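You operate a simulated robot arm through the tools that you are given. There is no shell and no other tool.

You are at the controls of a simulated robot arm. One attempt, no reset.

## Task
Turn the grey cabinet's six knobs off, pump last, then the main switch.

Only the result counts: the job must be done as asked and must still hold three seconds after the hand-in. Knocking over, shifting, dropping, spilling or breaking anything else fails it.

## Robot
A 7-joint arm with a two-finger parallel gripper, fixed in place. Base frame: the origin is on the floor under the middle of its stand, x ahead of it, y to its left, z up. Units: m, rad, N and s.
It reaches about 1.247 m from its shoulder. Its first joint turns from -2.304 to 2.304 rad. Payload 3.91 kg.
Tool frame: the origin (TCP) lies between the finger pads and is the grasp point; the fingertips stand 0.03 m ahead of it; z points along the fingers, y is the line along which they close. The gripper opens to 0.11 m. The fingers are 0.02 m wide and 0.01 m thick; the gripper's body (0.048 by 0.112 m) begins 0.055 m behind the TCP.
Orientation is that of the tool frame in the base frame, as [roll, pitch, yaw] about the fixed x, y, z axes, in that order (R = Rz(yaw) Ry(pitch) Rx(roll)). With the fingers straight down and closing along the base's y, the tool's x points along the base's -x, its y along +y and its z along -z.

## Interface
- The arm moves only by the tool nudge_tool. Its argument "rows" is a list of rows, each a list of 7 numbers: the shift along the base's x, y, z in m, then the turn, a rotation vector about the base's x, y, z in rad, then the opening, from 0 (shut) to 1 (fully open). In form: [[tx, ty, tz, wx, wy, wz, hand], ...]. A call has 1 to 20 rows; each row is the pose to reach, as a shift and turn from the pose commanded when the call began. Rows are played at 5 a second. More than 0.05 m and 0.15 rad between two rows, or a gripper value outside its range, and nothing of the call is played. Where a pose cannot be reached the arm comes as near as it can. A force on the tool above 40 N (or 10 N above the force at the start of the call, whichever is more), or a blocked arm, ends the call early, and 0.2 s more pass. The fingers move at their own pace (about 0.108 m/s each) and stop on an object; they squeeze with about 27 N. The grip force told is the motor's: it shows also when the fingers shut on nothing. Time passes only in rows, and 0.2 s behind the last, so rows that repeat a pose let the fingers close. The reply holds the time, the measured pose of the TCP, the force on the tool along the base axes, the opening and the grip force, in the units named above and with some noise, with the torque about the TCP (base axes, N m) and any sound that the robot's microphone picked up.
- Cameras (640 x 400 px; columns grow to the right, rows downward): "scene" is fixed at [0.4106, -0.4973, 1.6219]; the picture's right is [0.98, 0.19, 0.00], its down [0.04, -0.22, -0.97] and it looks along [-0.18, 0.96, -0.23] (base axes); focal length 324 px, centre (320, 200). "wrist" rides on the gripper at [0.072, 0.017, -0.103] in the tool frame; the picture's right is [-0.23, 0.97, 0.00], its down [-0.76, -0.18, -0.62] and it looks along [-0.61, -0.14, 0.78] (tool axes); focal length 222 px, centre (320, 200). There is no depth. A picture from a camera that has moved, and an enlarged one, comes with that camera's place and axes in the base frame and with its lens. The place of the scene camera against the robot may be out by one fixed shift of up to 0.025 m in any direction.
- get_image(camera): a new picture of that camera. No time passes.
- enlarge(camera, box): a new picture of the part [left, top, right, bottom] of that camera's present view, enlarged. No time passes.
- sign_off(): hands the job in; it is judged then, once.

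Nothing tells you positions but the pictures and the camera data. Unless the task says otherwise, let go and move clear before handing in.

The tools are called after "Call:" by a JSON object that holds its "method" and its "body". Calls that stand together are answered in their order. nudge_tool: Moves the arm, as the interface text tells. Its arguments: {"type":"object","properties":{"rows":{"type":"array"}},"required":["rows"]} The other tools are called the same way: get_image (camera) takes a picture; enlarge (camera, box) takes an enlarged picture of a part of a camera's view; sign_off () hands the job in.

At the start:

```text
clock: 0.0
eef_pos: [0.0319, 0.4481, 1.5113]
ee_rot: [-3.141, 0.001, 3.141]
contact_force: [-0.5, 0.8, 0.2]
ft_torque: [0.01, 0.03, -0.03]
opening: 0.11
grasp_force: 0.0
```

scene: 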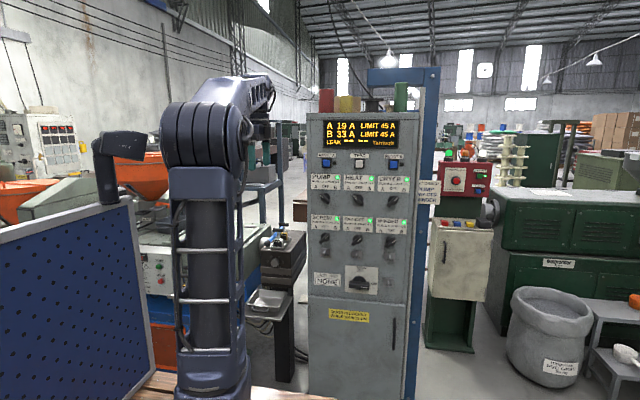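
wrist: 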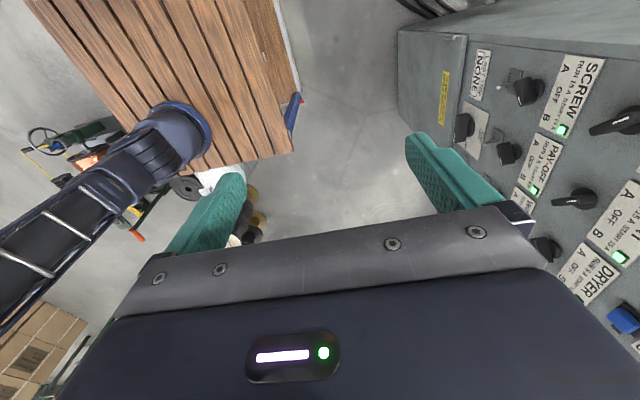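

I see a grey cabinet with a display, three push buttons, six rotary knobs in two rows, a few small lower items and a main switch. I'll zoom in to read the labels before moving anything.

Call:
{"method": "enlarge", "body": {"camera": "scene", "box": [300, 100, 430, 200]}}

Call:
{"method": "enlarge", "body": {"camera": "scene", "box": [300, 170, 420, 250]}}

Call:
{"method": "enlarge", "body": {"camera": "scene", "box": [300, 240, 430, 340]}}

Call:
{"method": "enlarge", "body": {"camera": "scene", "box": [400, 140, 520, 240]}}

Call:
{"method": "enlarge", "body": {"camera": "wrist", "box": [400, 20, 640, 340]}}

```text
4.00 times, centred on (365, 150) of scene
camera zoom: at [0.4106, -0.4973, 1.6219], right [0.98, 0.19, 0.0], down [0.04, -0.22, -0.97], along [-0.18, 0.96, -0.23], focal length 1296 px, centre (140, 400)
```

zoom: 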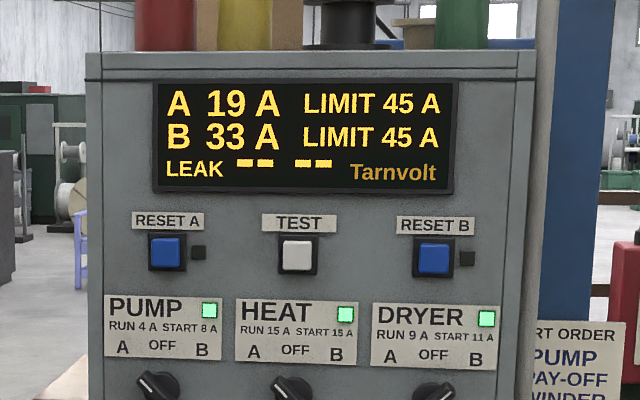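

```text
5.00 times, centred on (360, 210) of scene
camera zoom: at [0.4106, -0.4973, 1.6219], right [0.98, 0.19, 0.0], down [0.04, -0.22, -0.97], along [-0.18, 0.96, -0.23], focal length 1621 px, centre (120, 150)
```

zoom: 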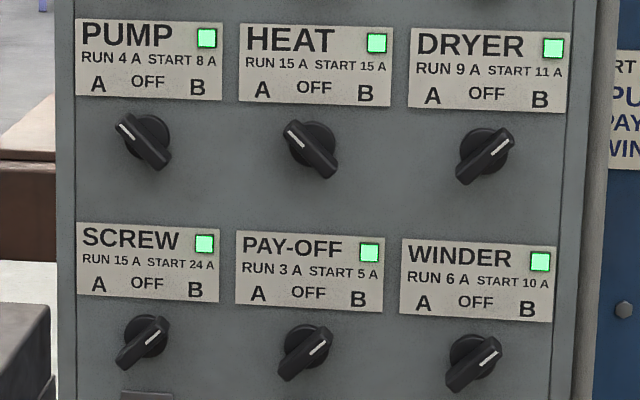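

```text
4.00 times, centred on (365, 290) of scene
camera zoom: at [0.4106, -0.4973, 1.6219], right [0.98, 0.19, 0.0], down [0.04, -0.22, -0.97], along [-0.18, 0.96, -0.23], focal length 1296 px, centre (140, -160)
```

zoom: 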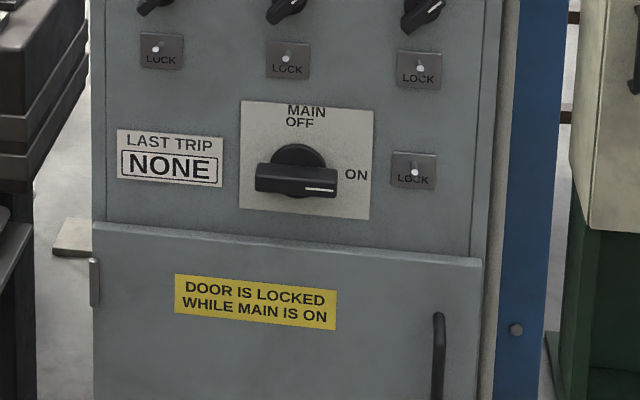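

```text
4.00 times, centred on (460, 190) of scene
camera zoom: at [0.4106, -0.4973, 1.6219], right [0.98, 0.19, 0.0], down [0.04, -0.22, -0.97], along [-0.18, 0.96, -0.23], focal length 1296 px, centre (-240, 240)
```

zoom: 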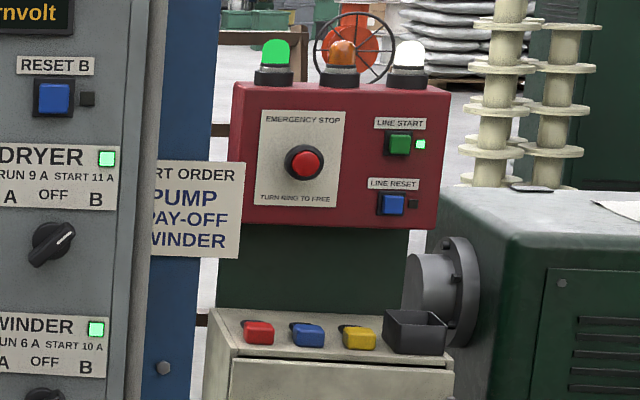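

```text
1.25 times, centred on (520, 180) of wrist
camera zoom: at [-0.04, 0.4656, 1.6146], right [0.23, 0.97, 0.0], down [0.76, -0.18, 0.62], along [0.61, -0.14, -0.78], focal length 278 px, centre (70, 225)
```

zoom: 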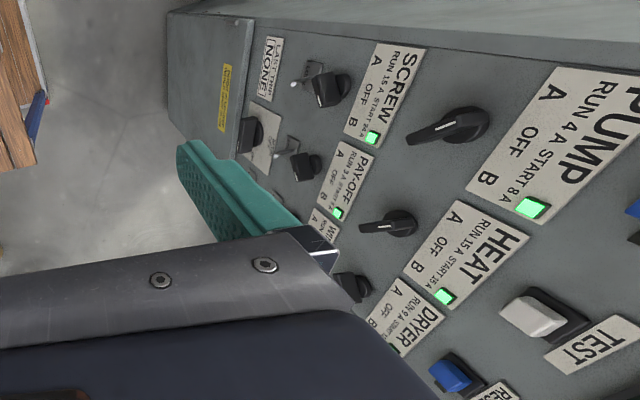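

The knobs read PUMP A, HEAT A, and DRYER, SCREW, PAY-OFF and WINDER on B, with MAIN on ON. There are small LOCK plates under three knobs and beside the main switch, so I'll look at those and at the order sign more closely.

Call:
{"method": "enlarge", "body": {"camera": "scene", "box": [330, 225, 380, 265]}}

Call:
{"method": "enlarge", "body": {"camera": "scene", "box": [370, 230, 420, 300]}}

Call:
{"method": "enlarge", "body": {"camera": "wrist", "box": [440, 40, 560, 180]}}

Call:
{"method": "enlarge", "body": {"camera": "scene", "box": [405, 165, 455, 215]}}

Call:
{"method": "enlarge", "body": {"camera": "scene", "box": [260, 60, 440, 180]}}

```text
10.00 times, centred on (355, 245) of scene
camera zoom: at [0.4106, -0.4973, 1.6219], right [0.98, 0.19, 0.0], down [0.04, -0.22, -0.97], along [-0.18, 0.96, -0.23], focal length 3241 px, centre (-30, -250)
```

zoom: 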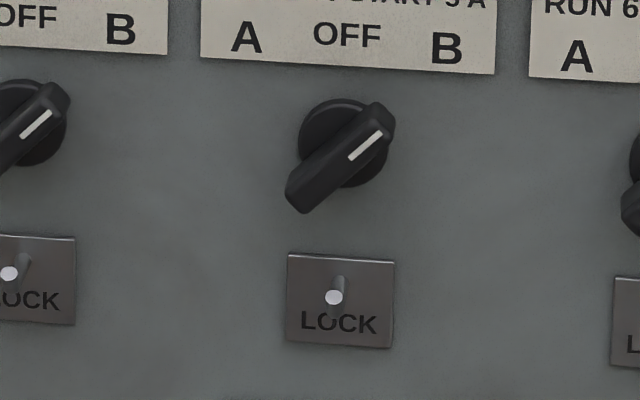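

```text
5.71 times, centred on (395, 265) of scene
camera zoom: at [0.4106, -0.4973, 1.6219], right [0.98, 0.19, 0.0], down [0.04, -0.22, -0.97], along [-0.18, 0.96, -0.23], focal length 1852 px, centre (-109, -171)
```

zoom: 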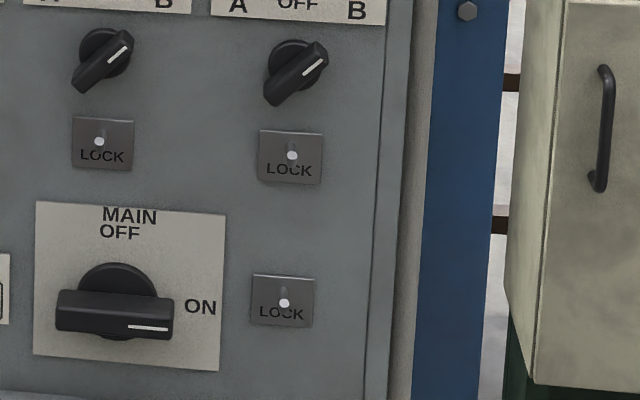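

```text
2.86 times, centred on (500, 110) of wrist
camera zoom: at [-0.04, 0.4656, 1.6146], right [0.23, 0.97, 0.0], down [0.76, -0.18, 0.62], along [0.61, -0.14, -0.78], focal length 635 px, centre (-194, 457)
```

zoom: 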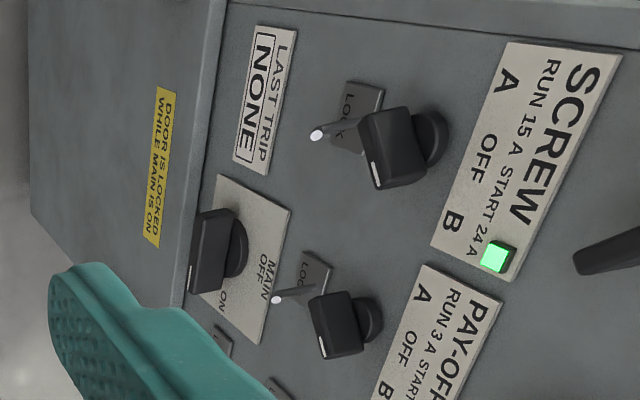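

```text
8.00 times, centred on (430, 190) of scene
camera zoom: at [0.4106, -0.4973, 1.6219], right [0.98, 0.19, 0.0], down [0.04, -0.22, -0.97], along [-0.18, 0.96, -0.23], focal length 2593 px, centre (-560, 280)
```

zoom: 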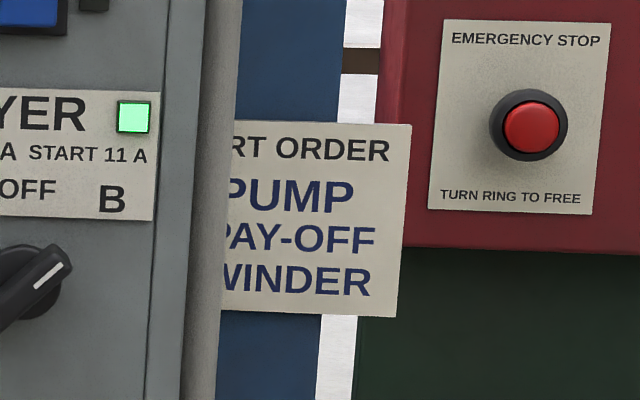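

```text
3.33 times, centred on (350, 120) of scene
camera zoom: at [0.4106, -0.4973, 1.6219], right [0.98, 0.19, 0.0], down [0.04, -0.22, -0.97], along [-0.18, 0.96, -0.23], focal length 1080 px, centre (220, 467)
```

zoom: 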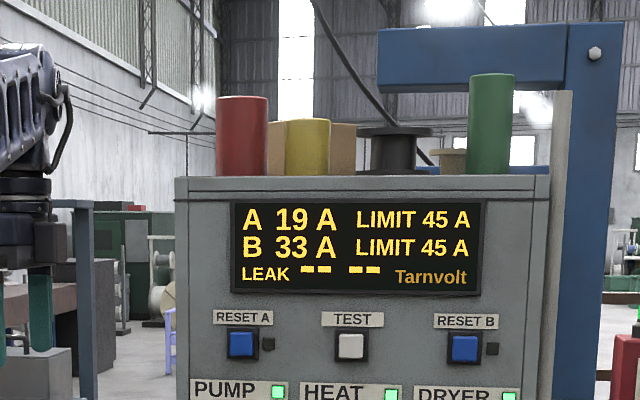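

The panel faces roughly −y at about y≈0.9, with knobs around z 1.1–1.25 and x 0.15–0.45. The lock pegs stick straight out and I'll avoid touching them. Next I'll turn the tool to face the panel, well back from it, and look with the wrist camera.

Call:
{"method": "nudge_tool", "body": {"rows": [[0.0, 0.0, -0.01, 0.13, 0, 0, 0.6], [0.01, 0.0, -0.02, 0.26, 0, 0, 0.6], [0.02, 0.0, -0.04, 0.39, 0, 0, 0.6], [0.03, 0.0, -0.06, 0.52, 0, 0, 0.6], [0.04, 0.0, -0.08, 0.65, 0, 0, 0.6], [0.05, 0.0, -0.1, 0.78, 0, 0, 0.6], [0.06, 0.0, -0.12, 0.91, 0, 0, 0.6], [0.07, 0.0, -0.14, 1.04, 0, 0, 0.6], [0.08, 0.0, -0.16, 1.17, 0, 0, 0.6], [0.09, 0.0, -0.18, 1.3, 0, 0, 0.6], [0.1, 0.0, -0.2, 1.43, 0, 0, 0.6], [0.11, 0.0, -0.22, 1.5708, 0, 0, 0.6], [0.11, 0.0, -0.22, 1.5708, 0, 0, 0.6]]}}

Call:
{"method": "get_image", "body": {"camera": "wrist"}}

Call:
{"method": "get_image", "body": {"camera": "scene"}}

```text
clock: 2.8
eef_pos: [0.1428, 0.4476, 1.2932]
ee_rot: [1.569, 0.0, -3.141]
contact_force: [-0.1, -0.6, 0.6]
ft_torque: [-0.01, -0.05, 0.01]
opening: 0.0659
grasp_force: 0.0
```

```text
taken
camera wrist: at [0.0715, 0.345, 1.3092], right [0.23, 0.0, 0.97], down [0.76, -0.62, -0.18], along [0.61, 0.78, -0.14], focal length 222 px, centre (320, 200)
```

wrist: 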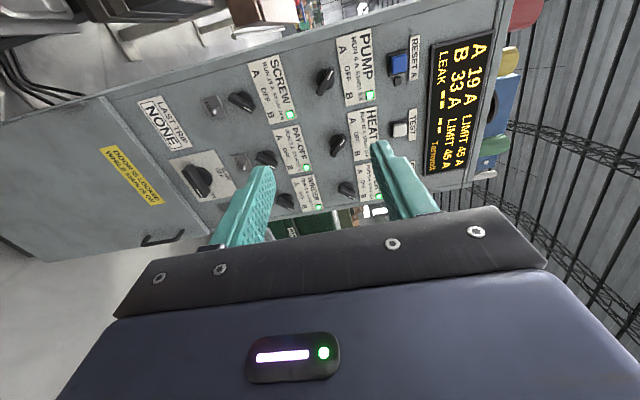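

```text
taken
```

scene: 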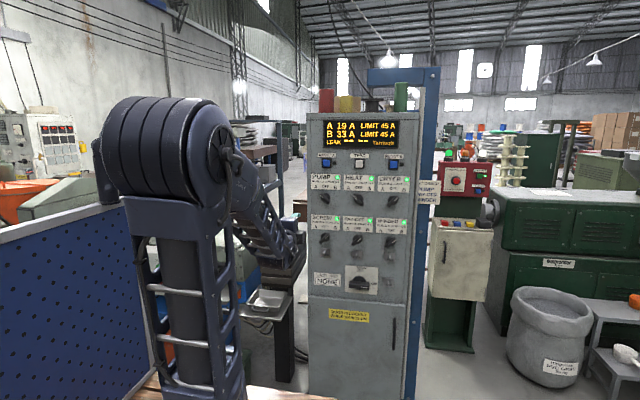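

The tool now faces the panel. I'll enlarge the wrist view to get accurate pixel positions for the knobs.

Call:
{"method": "enlarge", "body": {"camera": "wrist", "box": [130, 20, 290, 120]}}

Call:
{"method": "enlarge", "body": {"camera": "wrist", "box": [220, 20, 420, 145]}}

Call:
{"method": "enlarge", "body": {"camera": "wrist", "box": [220, 110, 400, 222]}}

Call:
{"method": "enlarge", "body": {"camera": "wrist", "box": [130, 80, 290, 180]}}

```text
4.00 times, centred on (210, 70) of wrist
camera zoom: at [0.0715, 0.345, 1.3092], right [0.23, 0.0, 0.97], down [0.76, -0.62, -0.18], along [0.61, 0.78, -0.14], focal length 888 px, centre (760, 720)
```

zoom: 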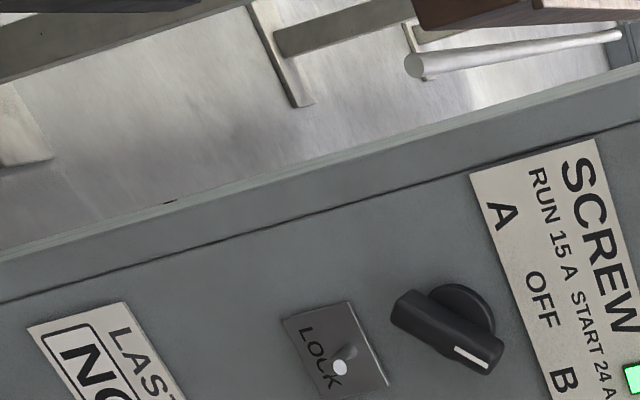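

```text
3.20 times, centred on (320, 82) of wrist
camera zoom: at [0.0715, 0.345, 1.3092], right [0.23, 0.0, 0.97], down [0.76, -0.62, -0.18], along [0.61, 0.78, -0.14], focal length 711 px, centre (320, 576)
```

zoom: 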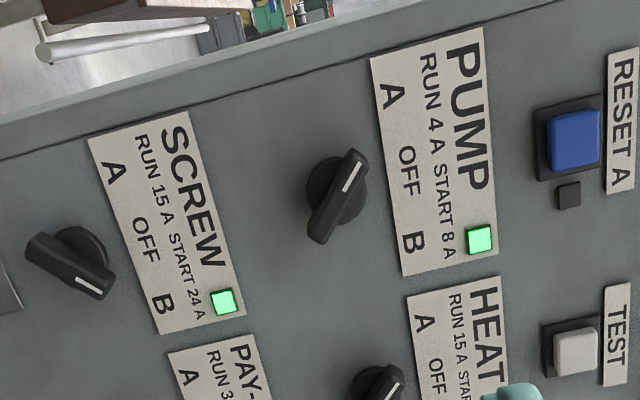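

```text
3.56 times, centred on (310, 166) of wrist
camera zoom: at [0.0715, 0.345, 1.3092], right [0.23, 0.0, 0.97], down [0.76, -0.62, -0.18], along [0.61, 0.78, -0.14], focal length 790 px, centre (356, 321)
```

zoom: 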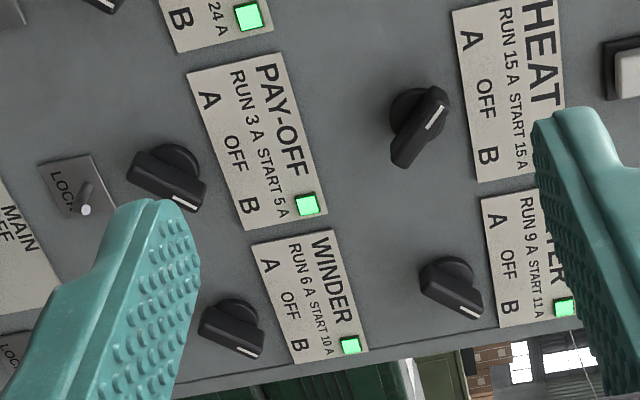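

```text
4.00 times, centred on (210, 130) of wrist
camera zoom: at [0.0715, 0.345, 1.3092], right [0.23, 0.0, 0.97], down [0.76, -0.62, -0.18], along [0.61, 0.78, -0.14], focal length 888 px, centre (760, 480)
```

zoom: 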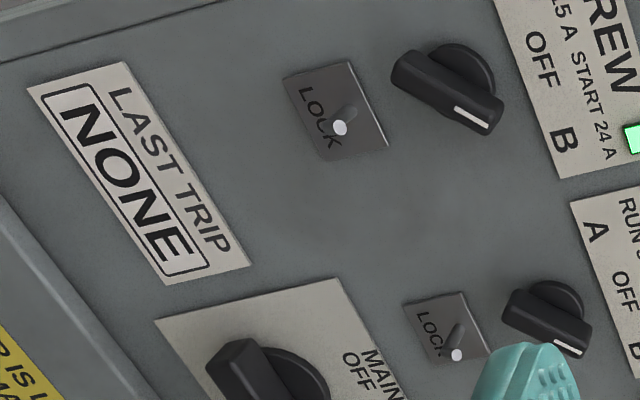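

The label corners place the panel nearly perpendicular to y, at y≈0.872. The knob columns are at x≈0.167, 0.310 and 0.454, with A/OFF/B at −45°/0/+45°. I'll move closer, still clear, to measure the knob heights and how far they protrude.

Call:
{"method": "nudge_tool", "body": {"rows": [[0.005, 0.04, -0.01, 0, 0, 0, 0.6], [0.01, 0.08, -0.02, 0, 0, 0, 0.6], [0.015, 0.12, -0.03, 0, 0, 0, 0.6], [0.02, 0.16, -0.045, 0, 0, 0, 0.6], [0.025, 0.2, -0.06, 0, 0, 0, 0.6], [0.025, 0.22, -0.07, 0, 0, 0, 0.6], [0.025, 0.22, -0.07, 0, 0, 0, 0.6]]}}

Call:
{"method": "get_image", "body": {"camera": "wrist"}}

Call:
{"method": "get_image", "body": {"camera": "scene"}}

```text
clock: 4.4
eef_pos: [0.1681, 0.6671, 1.2202]
ee_rot: [1.57, 0.0, -3.141]
contact_force: [0.8, 0.9, 0.7]
ft_torque: [0.02, 0.0, -0.01]
opening: 0.0661
grasp_force: 0.0
```

```text
taken
camera wrist: at [0.0969, 0.5647, 1.2354], right [0.23, 0.0, 0.97], down [0.76, -0.62, -0.18], along [0.61, 0.78, -0.14], focal length 222 px, centre (320, 200)
```

wrist: 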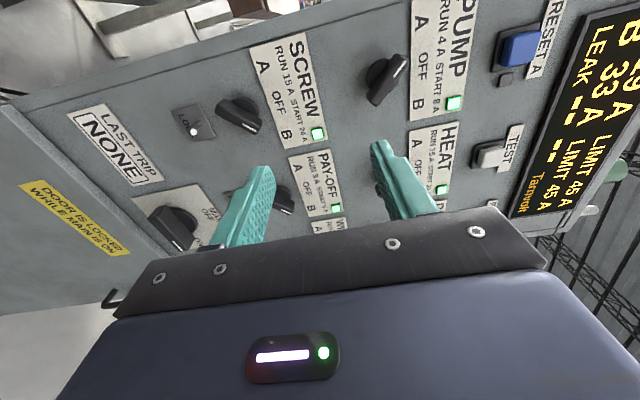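

```text
taken
```

scene: 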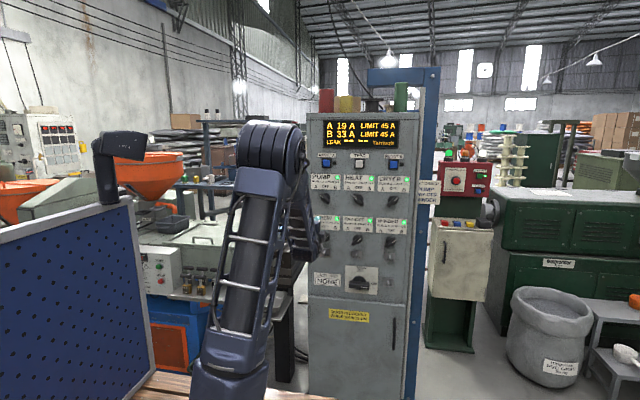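

Call:
{"method": "enlarge", "body": {"camera": "wrist", "box": [200, 20, 360, 160]}}

Call:
{"method": "enlarge", "body": {"camera": "wrist", "box": [340, 0, 500, 125]}}

Call:
{"method": "enlarge", "body": {"camera": "wrist", "box": [130, 80, 290, 180]}}

```text
2.86 times, centred on (280, 90) of wrist
camera zoom: at [0.0969, 0.5647, 1.2354], right [0.23, 0.0, 0.97], down [0.76, -0.62, -0.18], along [0.61, 0.78, -0.14], focal length 635 px, centre (434, 514)
```

zoom: 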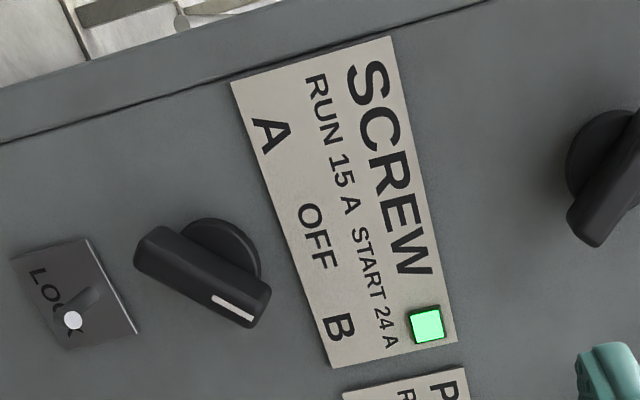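

```text
3.20 times, centred on (420, 62) of wrist
camera zoom: at [0.0969, 0.5647, 1.2354], right [0.23, 0.0, 0.97], down [0.76, -0.62, -0.18], along [0.61, 0.78, -0.14], focal length 711 px, centre (0, 640)
```

zoom: 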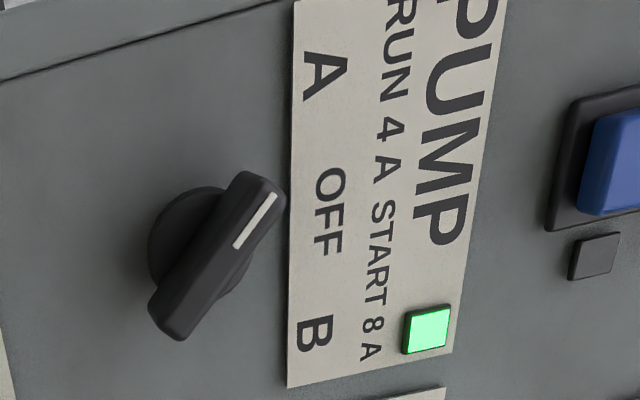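

```text
4.00 times, centred on (210, 130) of wrist
camera zoom: at [0.0969, 0.5647, 1.2354], right [0.23, 0.0, 0.97], down [0.76, -0.62, -0.18], along [0.61, 0.78, -0.14], focal length 888 px, centre (760, 480)
```

zoom: 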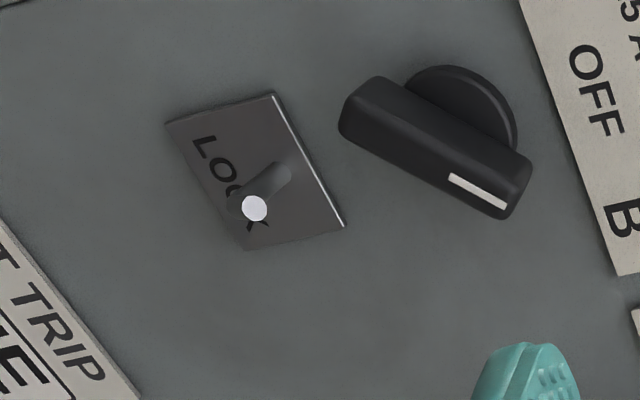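

The knob axes measure about x≈0.1645 with z≈1.298 for the top row and 1.114 for the bottom row, and the bars' mid-depth is about 2.5 cm off the panel. I'll take one more view from a vertically shifted camera to fix the panel depth precisely.

Call:
{"method": "nudge_tool", "body": {"rows": [[0, 0, 0.04, 0, 0, 0, 0.6], [0, 0, 0.08, 0, 0, 0, 0.6], [0, 0, 0.12, 0, 0, 0, 0.6], [0, 0, 0.12, 0, 0, 0, 0.6]]}}

Call:
{"method": "enlarge", "body": {"camera": "wrist", "box": [80, 20, 240, 160]}}

Call:
{"method": "enlarge", "body": {"camera": "wrist", "box": [240, 10, 400, 150]}}

Call:
{"method": "get_image", "body": {"camera": "wrist"}}

```text
clock: 5.4
eef_pos: [0.1678, 0.6656, 1.3442]
ee_rot: [1.572, 0.002, 3.141]
contact_force: [0.4, 0.8, -0.4]
ft_torque: [0.0, -0.01, 0.02]
opening: 0.0658
grasp_force: 0.1
```

```text
2.86 times, centred on (160, 90) of wrist
camera zoom: at [0.0966, 0.5633, 1.3595], right [0.23, 0.0, 0.97], down [0.76, -0.62, -0.18], along [0.61, 0.78, -0.14], focal length 635 px, centre (777, 514)
```

zoom: 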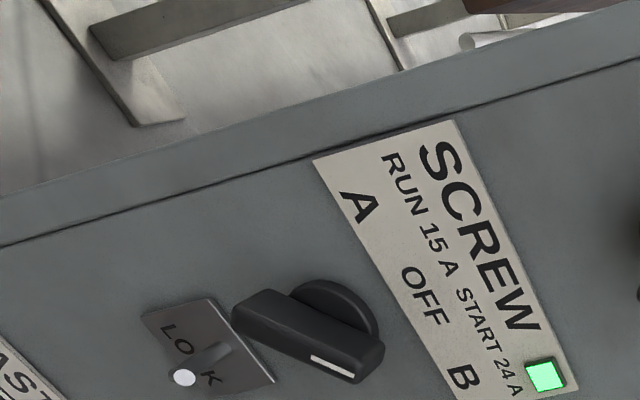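

```text
2.86 times, centred on (320, 80) of wrist
camera zoom: at [0.0966, 0.5633, 1.3595], right [0.23, 0.0, 0.97], down [0.76, -0.62, -0.18], along [0.61, 0.78, -0.14], focal length 635 px, centre (320, 543)
```

zoom: 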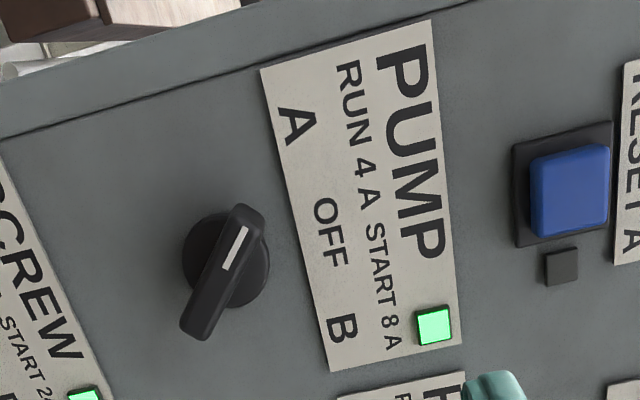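

```text
taken
camera wrist: at [0.0966, 0.5633, 1.3595], right [0.23, 0.0, 0.97], down [0.76, -0.62, -0.18], along [0.61, 0.78, -0.14], focal length 222 px, centre (320, 200)
```

wrist: 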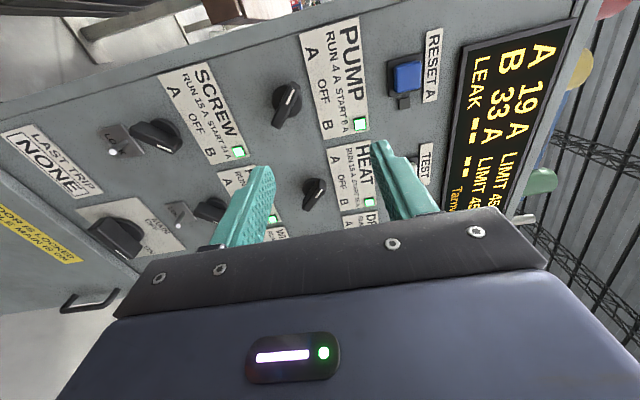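

Panel depth is now y≈0.878. The knob axes are at PUMP (0.166, 1.299) and SCREW (0.166, 1.112), the bar fronts are about 38 mm off the panel, and the column pitch is about 0.1445. I'll start with HEAT: move in front of it with the jaws turned 45° across its bar, staying back to check alignment.

Call:
{"method": "nudge_tool", "body": {"rows": [[0.02, 0.0, -0.005, 0, 0.11, 0, 0.5], [0.04, 0.0, -0.01, 0, 0.22, 0, 0.5], [0.065, 0.0, -0.015, 0, 0.34, 0, 0.5], [0.09, 0.0, -0.02, 0, 0.46, 0, 0.5], [0.115, 0.01, -0.03, 0, 0.58, 0, 0.5], [0.1436, 0.03, -0.042, 0, 0.7, 0, 0.5], [0.1436, 0.05, -0.042, 0, 0.7854, 0, 0.5], [0.1436, 0.06, -0.042, 0, 0.7854, 0, 0.5], [0.1436, 0.06, -0.042, 0, 0.7854, 0, 0.5], [0.1436, 0.06, -0.042, 0, 0.7854, 0, 0.5]]}}

Call:
{"method": "get_image", "body": {"camera": "wrist"}}

Call:
{"method": "get_image", "body": {"camera": "scene"}}

```text
clock: 7.6
eef_pos: [0.3099, 0.7287, 1.3028]
ee_rot: [1.57, -0.785, 3.141]
contact_force: [-1.0, 0.5, -0.6]
ft_torque: [0.0, 0.01, 0.01]
opening: 0.0548
grasp_force: 0.1
```

```text
taken
camera wrist: at [0.272, 0.6254, 1.3646], right [0.85, 0.0, 0.53], down [0.41, -0.62, -0.66], along [0.33, 0.78, -0.53], focal length 222 px, centre (320, 200)
```

wrist: 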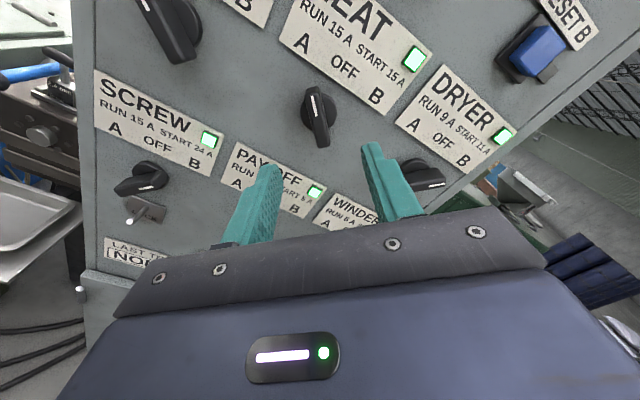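

```text
taken
```

scene: 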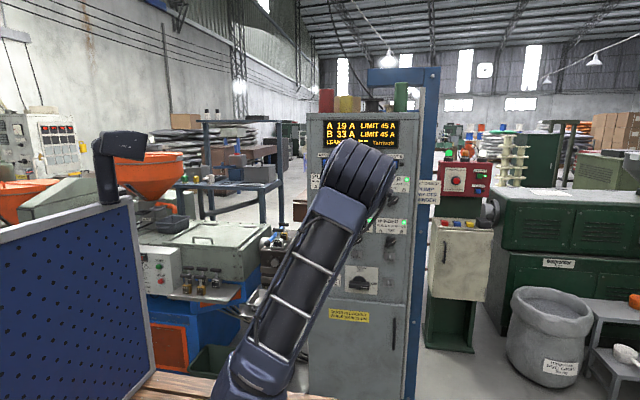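

Call:
{"method": "enlarge", "body": {"camera": "wrist", "box": [240, 60, 400, 160]}}

Call:
{"method": "enlarge", "body": {"camera": "wrist", "box": [110, 90, 340, 240]}}

```text
4.00 times, centred on (320, 110) of wrist
camera zoom: at [0.272, 0.6254, 1.3646], right [0.85, 0.0, 0.53], down [0.41, -0.62, -0.66], along [0.33, 0.78, -0.53], focal length 888 px, centre (320, 560)
```

zoom: 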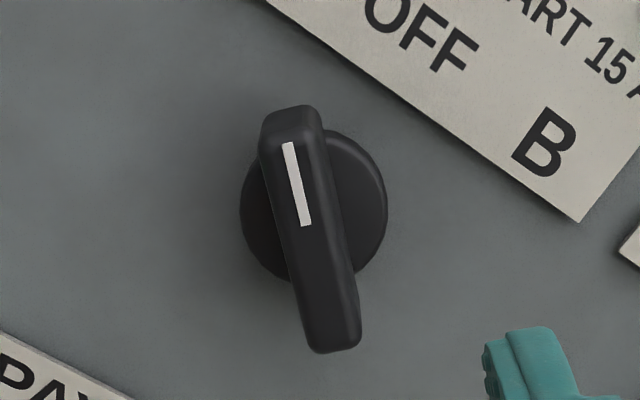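

```text
2.67 times, centred on (225, 165) of wrist
camera zoom: at [0.272, 0.6254, 1.3646], right [0.85, 0.0, 0.53], down [0.41, -0.62, -0.66], along [0.33, 0.78, -0.53], focal length 592 px, centre (573, 293)
```

zoom: 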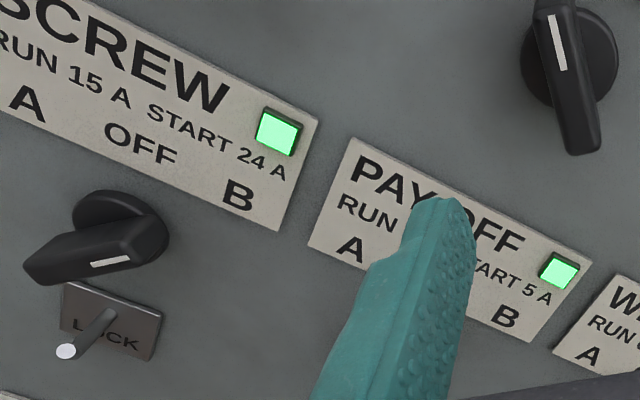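

HEAT's knob sits nearly centred between the fingers, at about (0.310, 1.299). I'll correct the 3 mm height offset and advance partway to recheck.

Call:
{"method": "nudge_tool", "body": {"rows": [[0, 0.015, -0.003, 0, 0, 0, 0.5], [0, 0.03, -0.003, 0, 0, 0, 0.5], [0, 0.045, -0.003, 0, 0, 0, 0.5], [0, 0.06, -0.003, 0, 0, 0, 0.5], [0, 0.07, -0.003, 0, 0, 0, 0.5], [0, 0.07, -0.003, 0, 0, 0, 0.5], [0, 0.07, -0.003, 0, 0, 0, 0.5]]}}

Call:
{"method": "get_image", "body": {"camera": "wrist"}}

Call:
{"method": "enlarge", "body": {"camera": "wrist", "box": [220, 90, 420, 215]}}

```text
clock: 9.2
eef_pos: [0.3097, 0.798, 1.2967]
ee_rot: [1.571, -0.784, 3.141]
contact_force: [-0.1, 0.3, 0.6]
ft_torque: [-0.02, 0.0, -0.02]
opening: 0.0551
grasp_force: 0.0
```

```text
taken
camera wrist: at [0.2729, 0.6955, 1.3597], right [0.85, 0.0, 0.53], down [0.41, -0.62, -0.66], along [0.33, 0.78, -0.53], focal length 222 px, centre (320, 200)
```

wrist: 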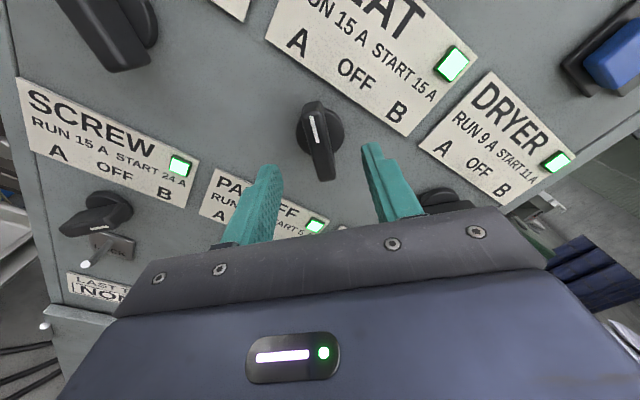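

```text
3.20 times, centred on (320, 152) of wrist
camera zoom: at [0.2729, 0.6955, 1.3597], right [0.85, 0.0, 0.53], down [0.41, -0.62, -0.66], along [0.33, 0.78, -0.53], focal length 711 px, centre (320, 352)
```

zoom: 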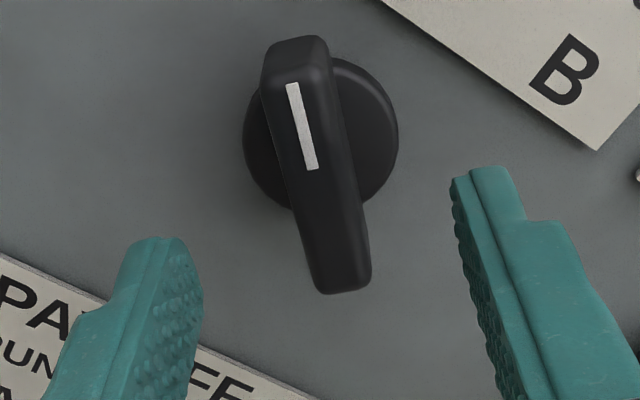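

The knob axis checks out at (0.310, 1.2996), and the TCP is about 3 mm low. I'll correct that and advance so the fingers straddle the bar with tips about 14 mm short of the panel.

Call:
{"method": "nudge_tool", "body": {"rows": [[0, 0.006, 0.003, 0, 0, 0, 0.5], [0, 0.014, 0.003, 0, 0, 0, 0.5], [0, 0.022, 0.003, 0, 0, 0, 0.5], [0, 0.03, 0.003, 0, 0, 0, 0.5], [0, 0.036, 0.003, 0, 0, 0, 0.5], [0, 0.036, 0.003, 0, 0, 0, 0.5], [0, 0.036, 0.003, 0, 0, 0, 0.5]]}}

Call:
{"method": "enlarge", "body": {"camera": "wrist", "box": [220, 90, 420, 215]}}

```text
clock: 10.8
eef_pos: [0.3105, 0.836, 1.2996]
ee_rot: [1.571, -0.785, -3.139]
contact_force: [-0.2, 0.3, 0.2]
ft_torque: [0.01, 0.01, 0.01]
opening: 0.055
grasp_force: 0.0
```

```text
3.20 times, centred on (320, 152) of wrist
camera zoom: at [0.2722, 0.7323, 1.3624], right [0.85, 0.0, 0.53], down [0.41, -0.62, -0.66], along [0.33, 0.78, -0.53], focal length 711 px, centre (320, 352)
```

zoom: 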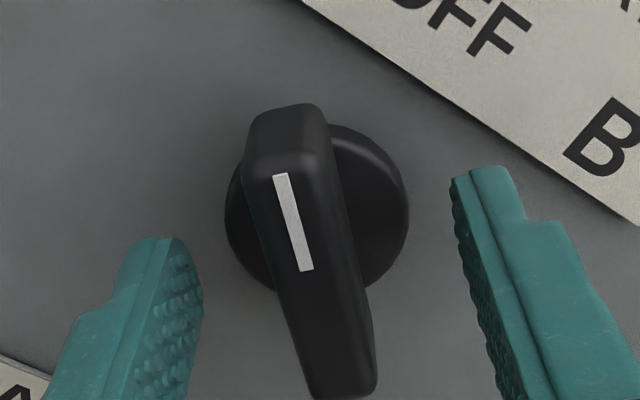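

The fingers straddle the HEAT bar with no contact. I'll close the gripper on it now.

Call:
{"method": "nudge_tool", "body": {"rows": [[0, 0, 0, 0, 0, 0, 0.3], [0, 0, 0, 0, 0, 0, 0.15], [0, 0, 0, 0, 0, 0, 0.08], [0, 0, 0, 0, 0, 0, 0.08]]}}

Call:
{"method": "enlarge", "body": {"camera": "wrist", "box": [220, 90, 420, 215]}}

```text
clock: 11.8
eef_pos: [0.3104, 0.8347, 1.2989]
ee_rot: [1.572, -0.784, 3.141]
contact_force: [-3.7, -2.4, -6.1]
ft_torque: [0.25, 0.01, 0.12]
opening: 0.0153
grasp_force: 44.7
```

```text
3.20 times, centred on (320, 152) of wrist
camera zoom: at [0.2718, 0.7323, 1.362], right [0.85, 0.0, 0.53], down [0.41, -0.62, -0.66], along [0.33, 0.78, -0.53], focal length 711 px, centre (320, 352)
```

zoom: 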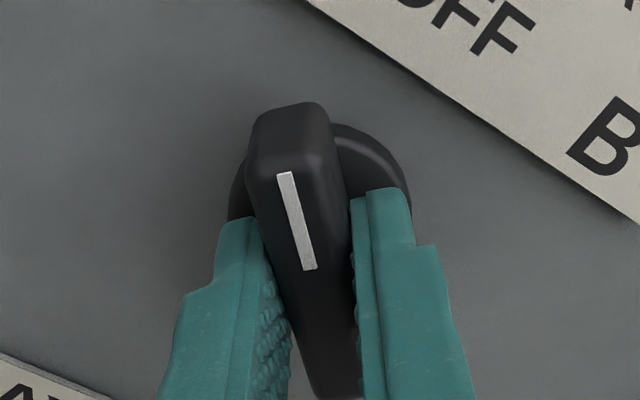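

HEAT is gripped (bar 15 mm wide) with low side force. I'll turn it clockwise 45° from A to OFF.

Call:
{"method": "nudge_tool", "body": {"rows": [[0, 0, 0, 0, 0.1, 0, 0.08], [0, 0, 0, 0, 0.2, 0, 0.08], [0, 0, 0, 0, 0.3, 0, 0.08], [0, 0, 0, 0, 0.4, 0, 0.08], [0, 0, 0, 0, 0.5, 0, 0.08], [0, 0, 0, 0, 0.6, 0, 0.08], [0, 0, 0, 0, 0.7, 0, 0.08], [0, 0, 0, 0, 0.785, 0, 0.08], [0, 0, 0, 0, 0.785, 0, 0.08]]}}

Call:
{"method": "get_image", "body": {"camera": "wrist"}}

Call:
{"method": "get_image", "body": {"camera": "scene"}}

```text
clock: 13.8
eef_pos: [0.31, 0.835, 1.2993]
ee_rot: [-2.289, -1.569, 0.717]
contact_force: [0.5, 22.3, -1.0]
ft_torque: [0.98, 0.02, 0.14]
opening: 0.0148
grasp_force: 44.8
```

```text
taken
camera wrist: at [0.3277, 0.7322, 1.3712], right [0.97, 0.0, -0.23], down [-0.18, -0.62, -0.76], along [-0.14, 0.78, -0.61], focal length 222 px, centre (320, 200)
```

wrist: 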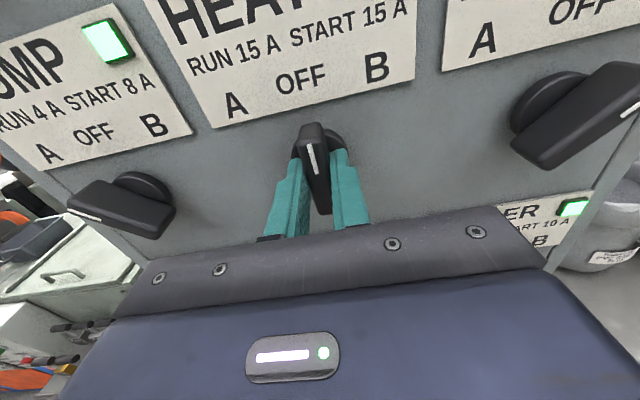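

```text
taken
```

scene: 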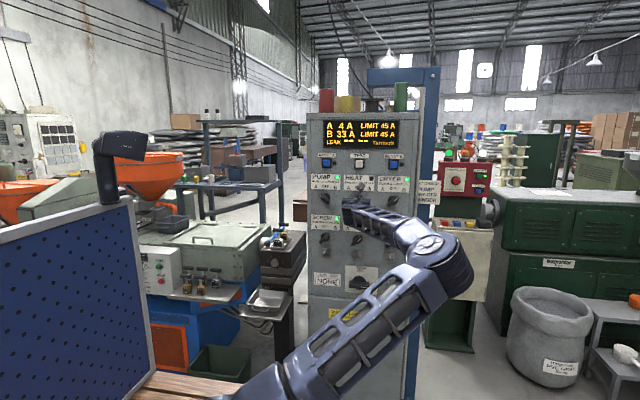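

HEAT now reads OFF and feed A has dropped from 19 A to 4 A. I'll open the fingers and back straight out.

Call:
{"method": "nudge_tool", "body": {"rows": [[0, 0, 0, 0, 0, 0, 0.3], [0, 0, 0, 0, 0, 0, 0.5], [0, 0, 0, 0, 0, 0, 0.5], [0, -0.02, 0, 0, 0, 0, 0.5], [0, -0.04, 0, 0, 0, 0, 0.5], [0, -0.06, 0, 0, 0, 0, 0.5], [0, -0.08, 0, 0, 0, 0, 0.5], [0, -0.1, 0, 0, 0, 0, 0.5], [0, -0.1, 0, 0, 0, 0, 0.5]]}}

Call:
{"method": "get_image", "body": {"camera": "wrist"}}

Call:
{"method": "get_image", "body": {"camera": "scene"}}

```text
clock: 15.8
eef_pos: [0.313, 0.7329, 1.3001]
ee_rot: [-1.755, -1.57, 0.184]
contact_force: [0.6, 0.0, -0.5]
ft_torque: [0.0, 0.0, 0.02]
opening: 0.055
grasp_force: 0.0
```

```text
taken
camera wrist: at [0.3303, 0.6311, 1.3716], right [0.97, 0.0, -0.23], down [-0.18, -0.62, -0.76], along [-0.14, 0.78, -0.61], focal length 222 px, centre (320, 200)
```

wrist: 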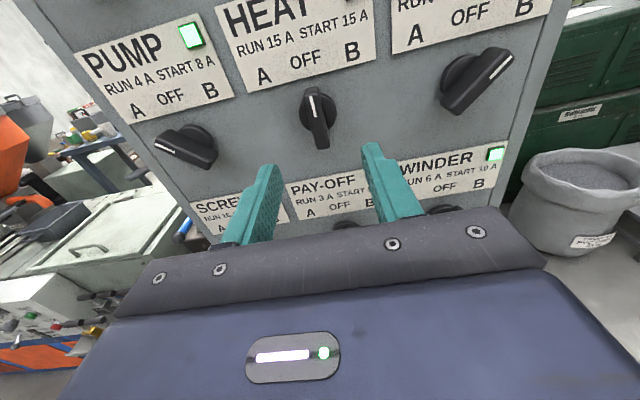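

```text
taken
```

scene: 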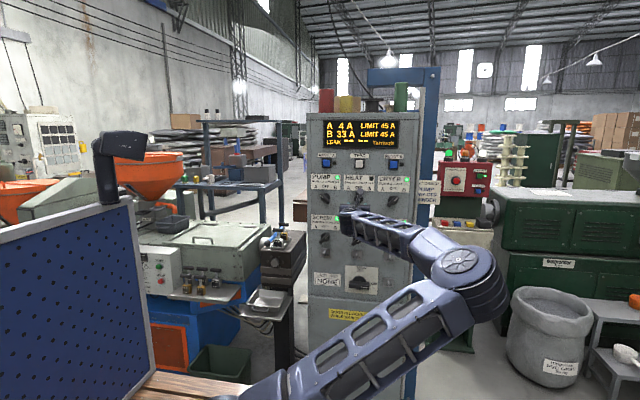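

HEAT stayed at OFF and feed B is unchanged. The remaining four B knobs need a counter-clockwise turn from +45°, so I'll move toward DRYER at a safe distance and rotate the tool further while watching the elbow.

Call:
{"method": "nudge_tool", "body": {"rows": [[0.02, -0.01, 0, 0, 0.08, 0, 0.5], [0.04, -0.02, 0, 0, 0.16, 0, 0.5], [0.06, -0.02, 0, 0, 0.24, 0, 0.5], [0.08, -0.02, 0, 0, 0.32, 0, 0.5], [0.1, -0.02, 0, 0, 0.4, 0, 0.5], [0.1, -0.02, 0, 0, 0.4, 0, 0.5]]}}

Call:
{"method": "get_image", "body": {"camera": "scene"}}

Call:
{"method": "get_image", "body": {"camera": "wrist"}}

```text
clock: 17.2
eef_pos: [0.4112, 0.7133, 1.3011]
ee_rot: [-1.569, -1.17, 0.0]
contact_force: [-0.7, -0.3, 0.0]
ft_torque: [0.0, 0.02, 0.0]
opening: 0.0551
grasp_force: 0.1
```

```text
taken
```

scene: 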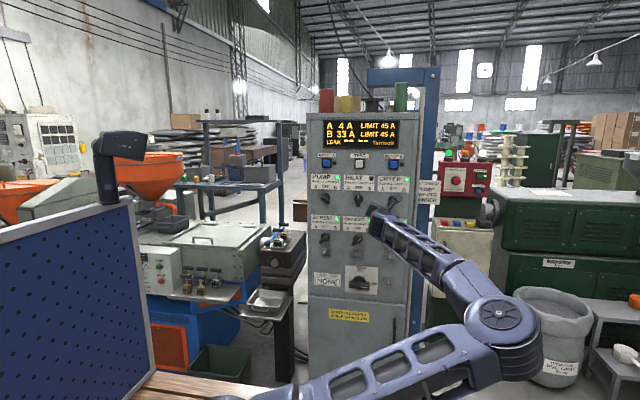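

```text
taken
camera wrist: at [0.4559, 0.6108, 1.361], right [0.81, 0.0, -0.59], down [-0.46, -0.62, -0.63], along [-0.37, 0.78, -0.5], focal length 222 px, centre (320, 200)
```

wrist: 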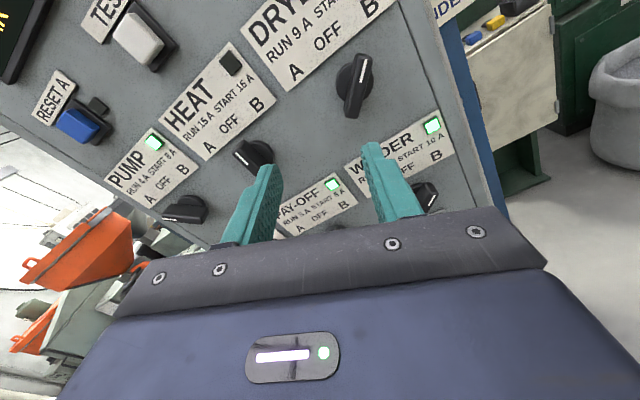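

The arm follows well, with the elbow out in free space and HEAT's lamp dark. I'll finish the rotation to 135° in front of DRYER.

Call:
{"method": "nudge_tool", "body": {"rows": [[0.01, 0, 0, 0, 0.08, 0, 0.5], [0.02, 0, 0, 0, 0.16, 0, 0.5], [0.03, 0, 0, 0, 0.24, 0, 0.5], [0.044, 0, -0.001, 0, 0.32, 0, 0.5], [0.044, 0, -0.001, 0, 0.385, 0, 0.5], [0.044, 0, -0.001, 0, 0.385, 0, 0.5], [0.044, 0, -0.001, 0, 0.385, 0, 0.5]]}}

Call:
{"method": "get_image", "body": {"camera": "scene"}}

Call:
{"method": "get_image", "body": {"camera": "wrist"}}

Call:
{"method": "enlarge", "body": {"camera": "wrist", "box": [240, 60, 400, 160]}}

```text
clock: 18.8
eef_pos: [0.4545, 0.7143, 1.3004]
ee_rot: [-1.569, -0.785, -0.001]
contact_force: [-0.6, -0.5, 0.9]
ft_torque: [0.02, 0.0, -0.01]
opening: 0.055
grasp_force: 0.0
```

```text
taken
```

scene: 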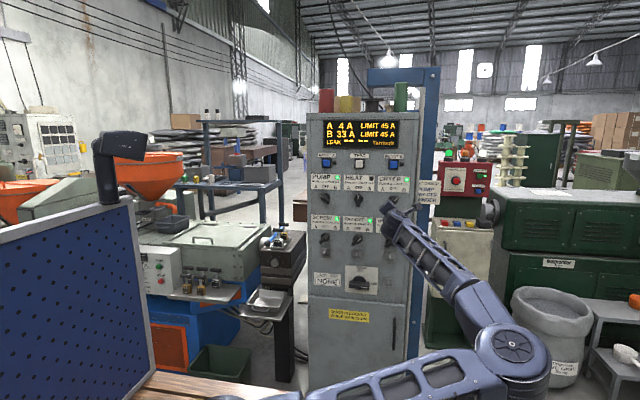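

```text
taken
camera wrist: at [0.5186, 0.6116, 1.3381], right [0.53, 0.0, -0.85], down [-0.66, -0.62, -0.41], along [-0.53, 0.78, -0.33], focal length 222 px, centre (320, 200)
```

wrist: 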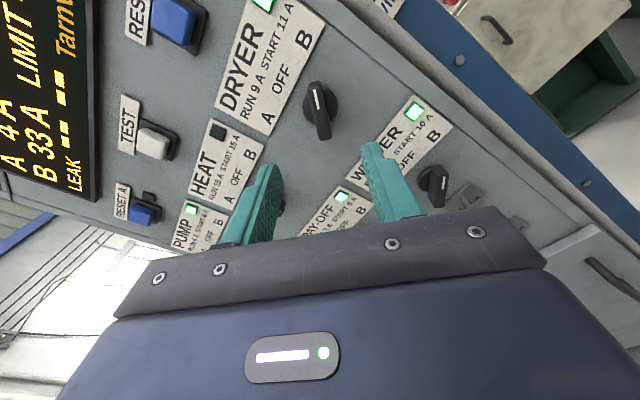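

```text
4.00 times, centred on (320, 110) of wrist
camera zoom: at [0.5186, 0.6116, 1.3381], right [0.53, 0.0, -0.85], down [-0.66, -0.62, -0.41], along [-0.53, 0.78, -0.33], focal length 888 px, centre (320, 560)
```

zoom: 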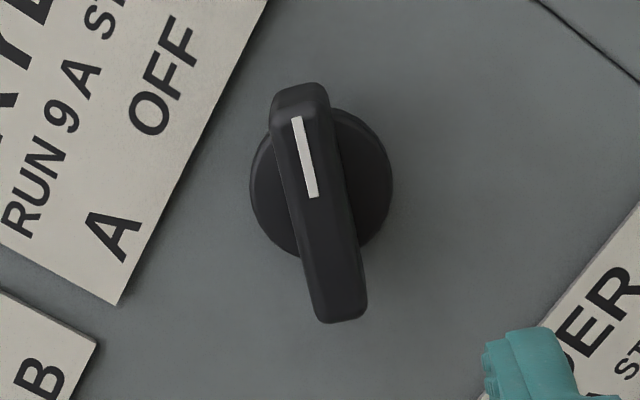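

DRYER's axis is at (0.456, 1.2995) and the panel depth here is again about 0.877. I'll trim the alignment and advance in two stages.

Call:
{"method": "nudge_tool", "body": {"rows": [[0.0015, 0.02, -0.001, 0, 0, 0, 0.5], [0.0015, 0.04, -0.001, 0, 0, 0, 0.5], [0.0015, 0.06, -0.001, 0, 0, 0, 0.5], [0.0015, 0.075, -0.001, 0, 0, 0, 0.5], [0.0015, 0.085, -0.001, 0, 0, 0, 0.5], [0.0015, 0.085, -0.001, 0, 0, 0, 0.5], [0.0015, 0.085, -0.001, 0, 0, 0, 0.5]]}}

Call:
{"method": "enlarge", "body": {"camera": "wrist", "box": [220, 90, 420, 215]}}

```text
clock: 20.4
eef_pos: [0.4555, 0.7976, 1.2987]
ee_rot: [-1.57, -0.786, 0.001]
contact_force: [0.1, -0.2, 0.3]
ft_torque: [-0.04, -0.03, -0.02]
opening: 0.0551
grasp_force: 0.1
```

```text
3.20 times, centred on (320, 152) of wrist
camera zoom: at [0.5196, 0.6956, 1.3375], right [0.53, 0.0, -0.85], down [-0.66, -0.62, -0.41], along [-0.53, 0.78, -0.33], focal length 711 px, centre (320, 352)
```

zoom: 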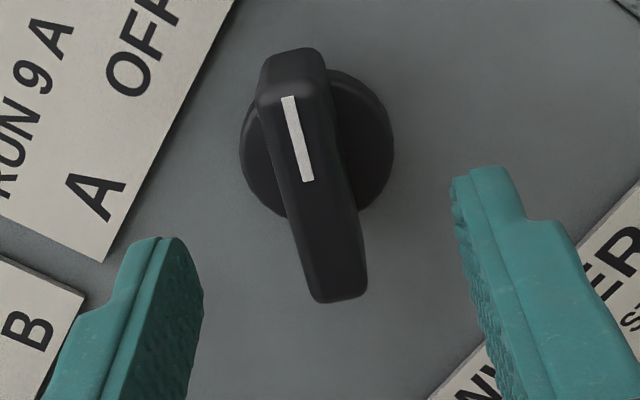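

Call:
{"method": "nudge_tool", "body": {"rows": [[0.001, 0.008, 0.0012, 0, 0, 0, 0.5], [0.001, 0.016, 0.0012, 0, 0, 0, 0.5], [0.001, 0.024, 0.0012, 0, 0, 0, 0.5], [0.001, 0.031, 0.0012, 0, 0, 0, 0.5], [0.001, 0.035, 0.0012, 0, 0, 0, 0.5], [0.001, 0.035, 0.0012, 0, 0, 0, 0.5], [0.001, 0.035, 0.0012, 0, 0, 0, 0.3], [0.001, 0.035, 0.0012, 0, 0, 0, 0.15], [0.001, 0.035, 0.0012, 0, 0, 0, 0.08], [0.001, 0.035, 0.0012, 0, 0, 0, 0.08]]}}

Call:
{"method": "enlarge", "body": {"camera": "wrist", "box": [220, 90, 420, 215]}}

```text
clock: 22.6
eef_pos: [0.4548, 0.8336, 1.3019]
ee_rot: [-1.569, -0.787, 0.0]
contact_force: [-1.6, 4.1, 5.6]
ft_torque: [-0.11, 0.0, 0.1]
opening: 0.0148
grasp_force: 44.7
```

```text
3.20 times, centred on (320, 152) of wrist
camera zoom: at [0.5204, 0.7316, 1.3394], right [0.53, 0.0, -0.85], down [-0.66, -0.62, -0.41], along [-0.53, 0.78, -0.33], focal length 711 px, centre (320, 352)
```

zoom: 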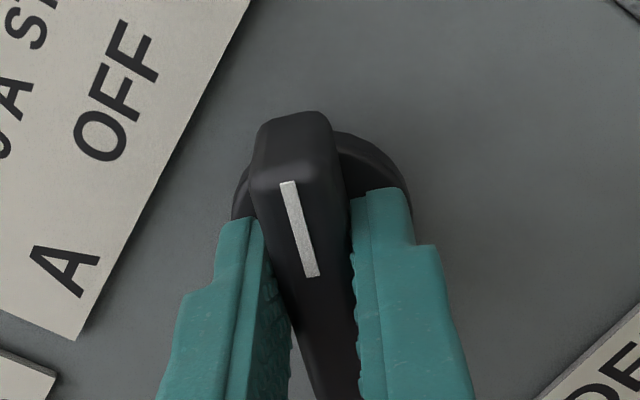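

Gripped on DRYER with light side force. I'll turn it 45° counter-clockwise to OFF.

Call:
{"method": "nudge_tool", "body": {"rows": [[0, 0, 0, 0, -0.1, 0, 0.08], [0, 0, 0, 0, -0.2, 0, 0.08], [0, 0, 0, 0, -0.3, 0, 0.08], [0, 0, 0, 0, -0.4, 0, 0.08], [0, 0, 0, 0, -0.5, 0, 0.08], [0, 0, 0, 0, -0.6, 0, 0.08], [0, 0, 0, 0, -0.7, 0, 0.08], [0, 0, 0, 0, -0.785, 0, 0.08], [0, 0, 0, 0, -0.785, 0, 0.08]]}}

Call:
{"method": "get_image", "body": {"camera": "wrist"}}

Call:
{"method": "get_image", "body": {"camera": "scene"}}

```text
clock: 24.6
eef_pos: [0.455, 0.8342, 1.3001]
ee_rot: [1.123, -1.567, -2.692]
contact_force: [-11.7, 7.9, 30.6]
ft_torque: [0.62, 0.01, 0.02]
opening: 0.015
grasp_force: 44.0
```

```text
taken
camera wrist: at [0.4728, 0.7308, 1.3714], right [0.97, 0.0, -0.22], down [-0.18, -0.62, -0.76], along [-0.14, 0.78, -0.61], focal length 222 px, centre (320, 200)
```

wrist: 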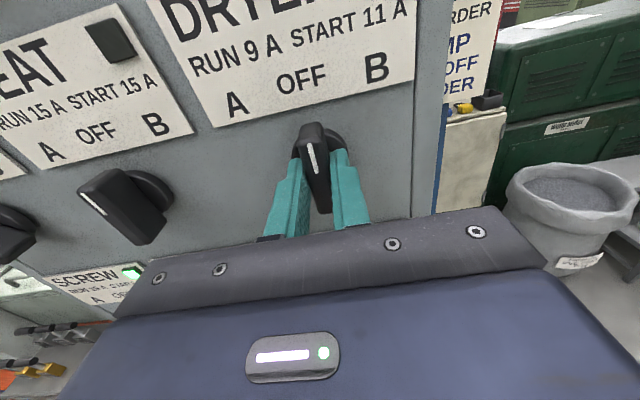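

```text
taken
```

scene: 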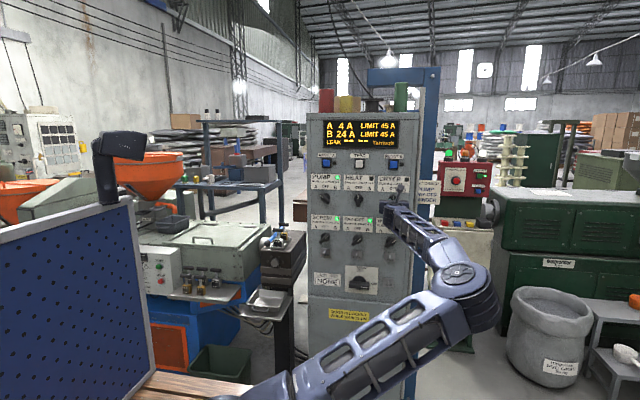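

DRYER is OFF and feed B is down to 24 A. I'll release, back out, and move down to WINDER with the tool rotated back to 135°.

Call:
{"method": "nudge_tool", "body": {"rows": [[0, 0, 0, 0, 0, 0, 0.2], [0, 0, 0, 0, 0, 0, 0.35], [0, 0, 0, 0, 0, 0, 0.45], [0, 0, 0, 0, 0, 0, 0.45], [0, -0.02, 0, 0, 0, 0, 0.45], [0, -0.04, 0, 0, 0, 0, 0.45], [0, -0.06, 0, 0, 0, 0, 0.45], [0, -0.08, 0, 0, 0, 0, 0.45], [0, -0.1, 0, 0, 0, 0, 0.45], [0, -0.115, 0, 0, 0, 0, 0.45], [0, -0.115, 0, 0, 0, 0, 0.45]]}}

Call:
{"method": "get_image", "body": {"camera": "wrist"}}

```text
clock: 27.0
eef_pos: [0.4588, 0.7188, 1.3003]
ee_rot: [1.902, -1.571, 2.813]
contact_force: [0.2, 0.3, -0.7]
ft_torque: [0.02, 0.01, -0.04]
opening: 0.0494
grasp_force: 0.0
```

```text
taken
camera wrist: at [0.4774, 0.6165, 1.3712], right [0.97, 0.0, -0.23], down [-0.18, -0.62, -0.76], along [-0.14, 0.78, -0.61], focal length 222 px, centre (320, 200)
```

wrist: 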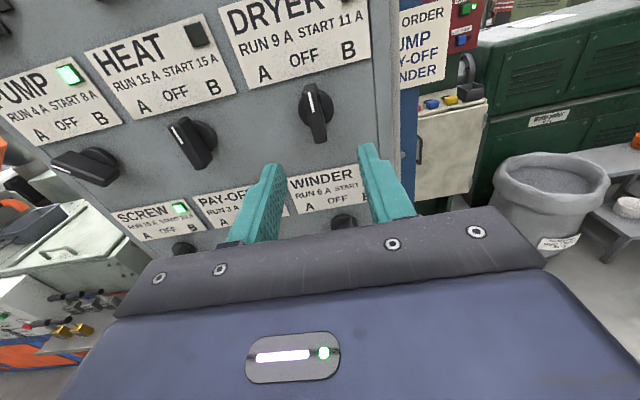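

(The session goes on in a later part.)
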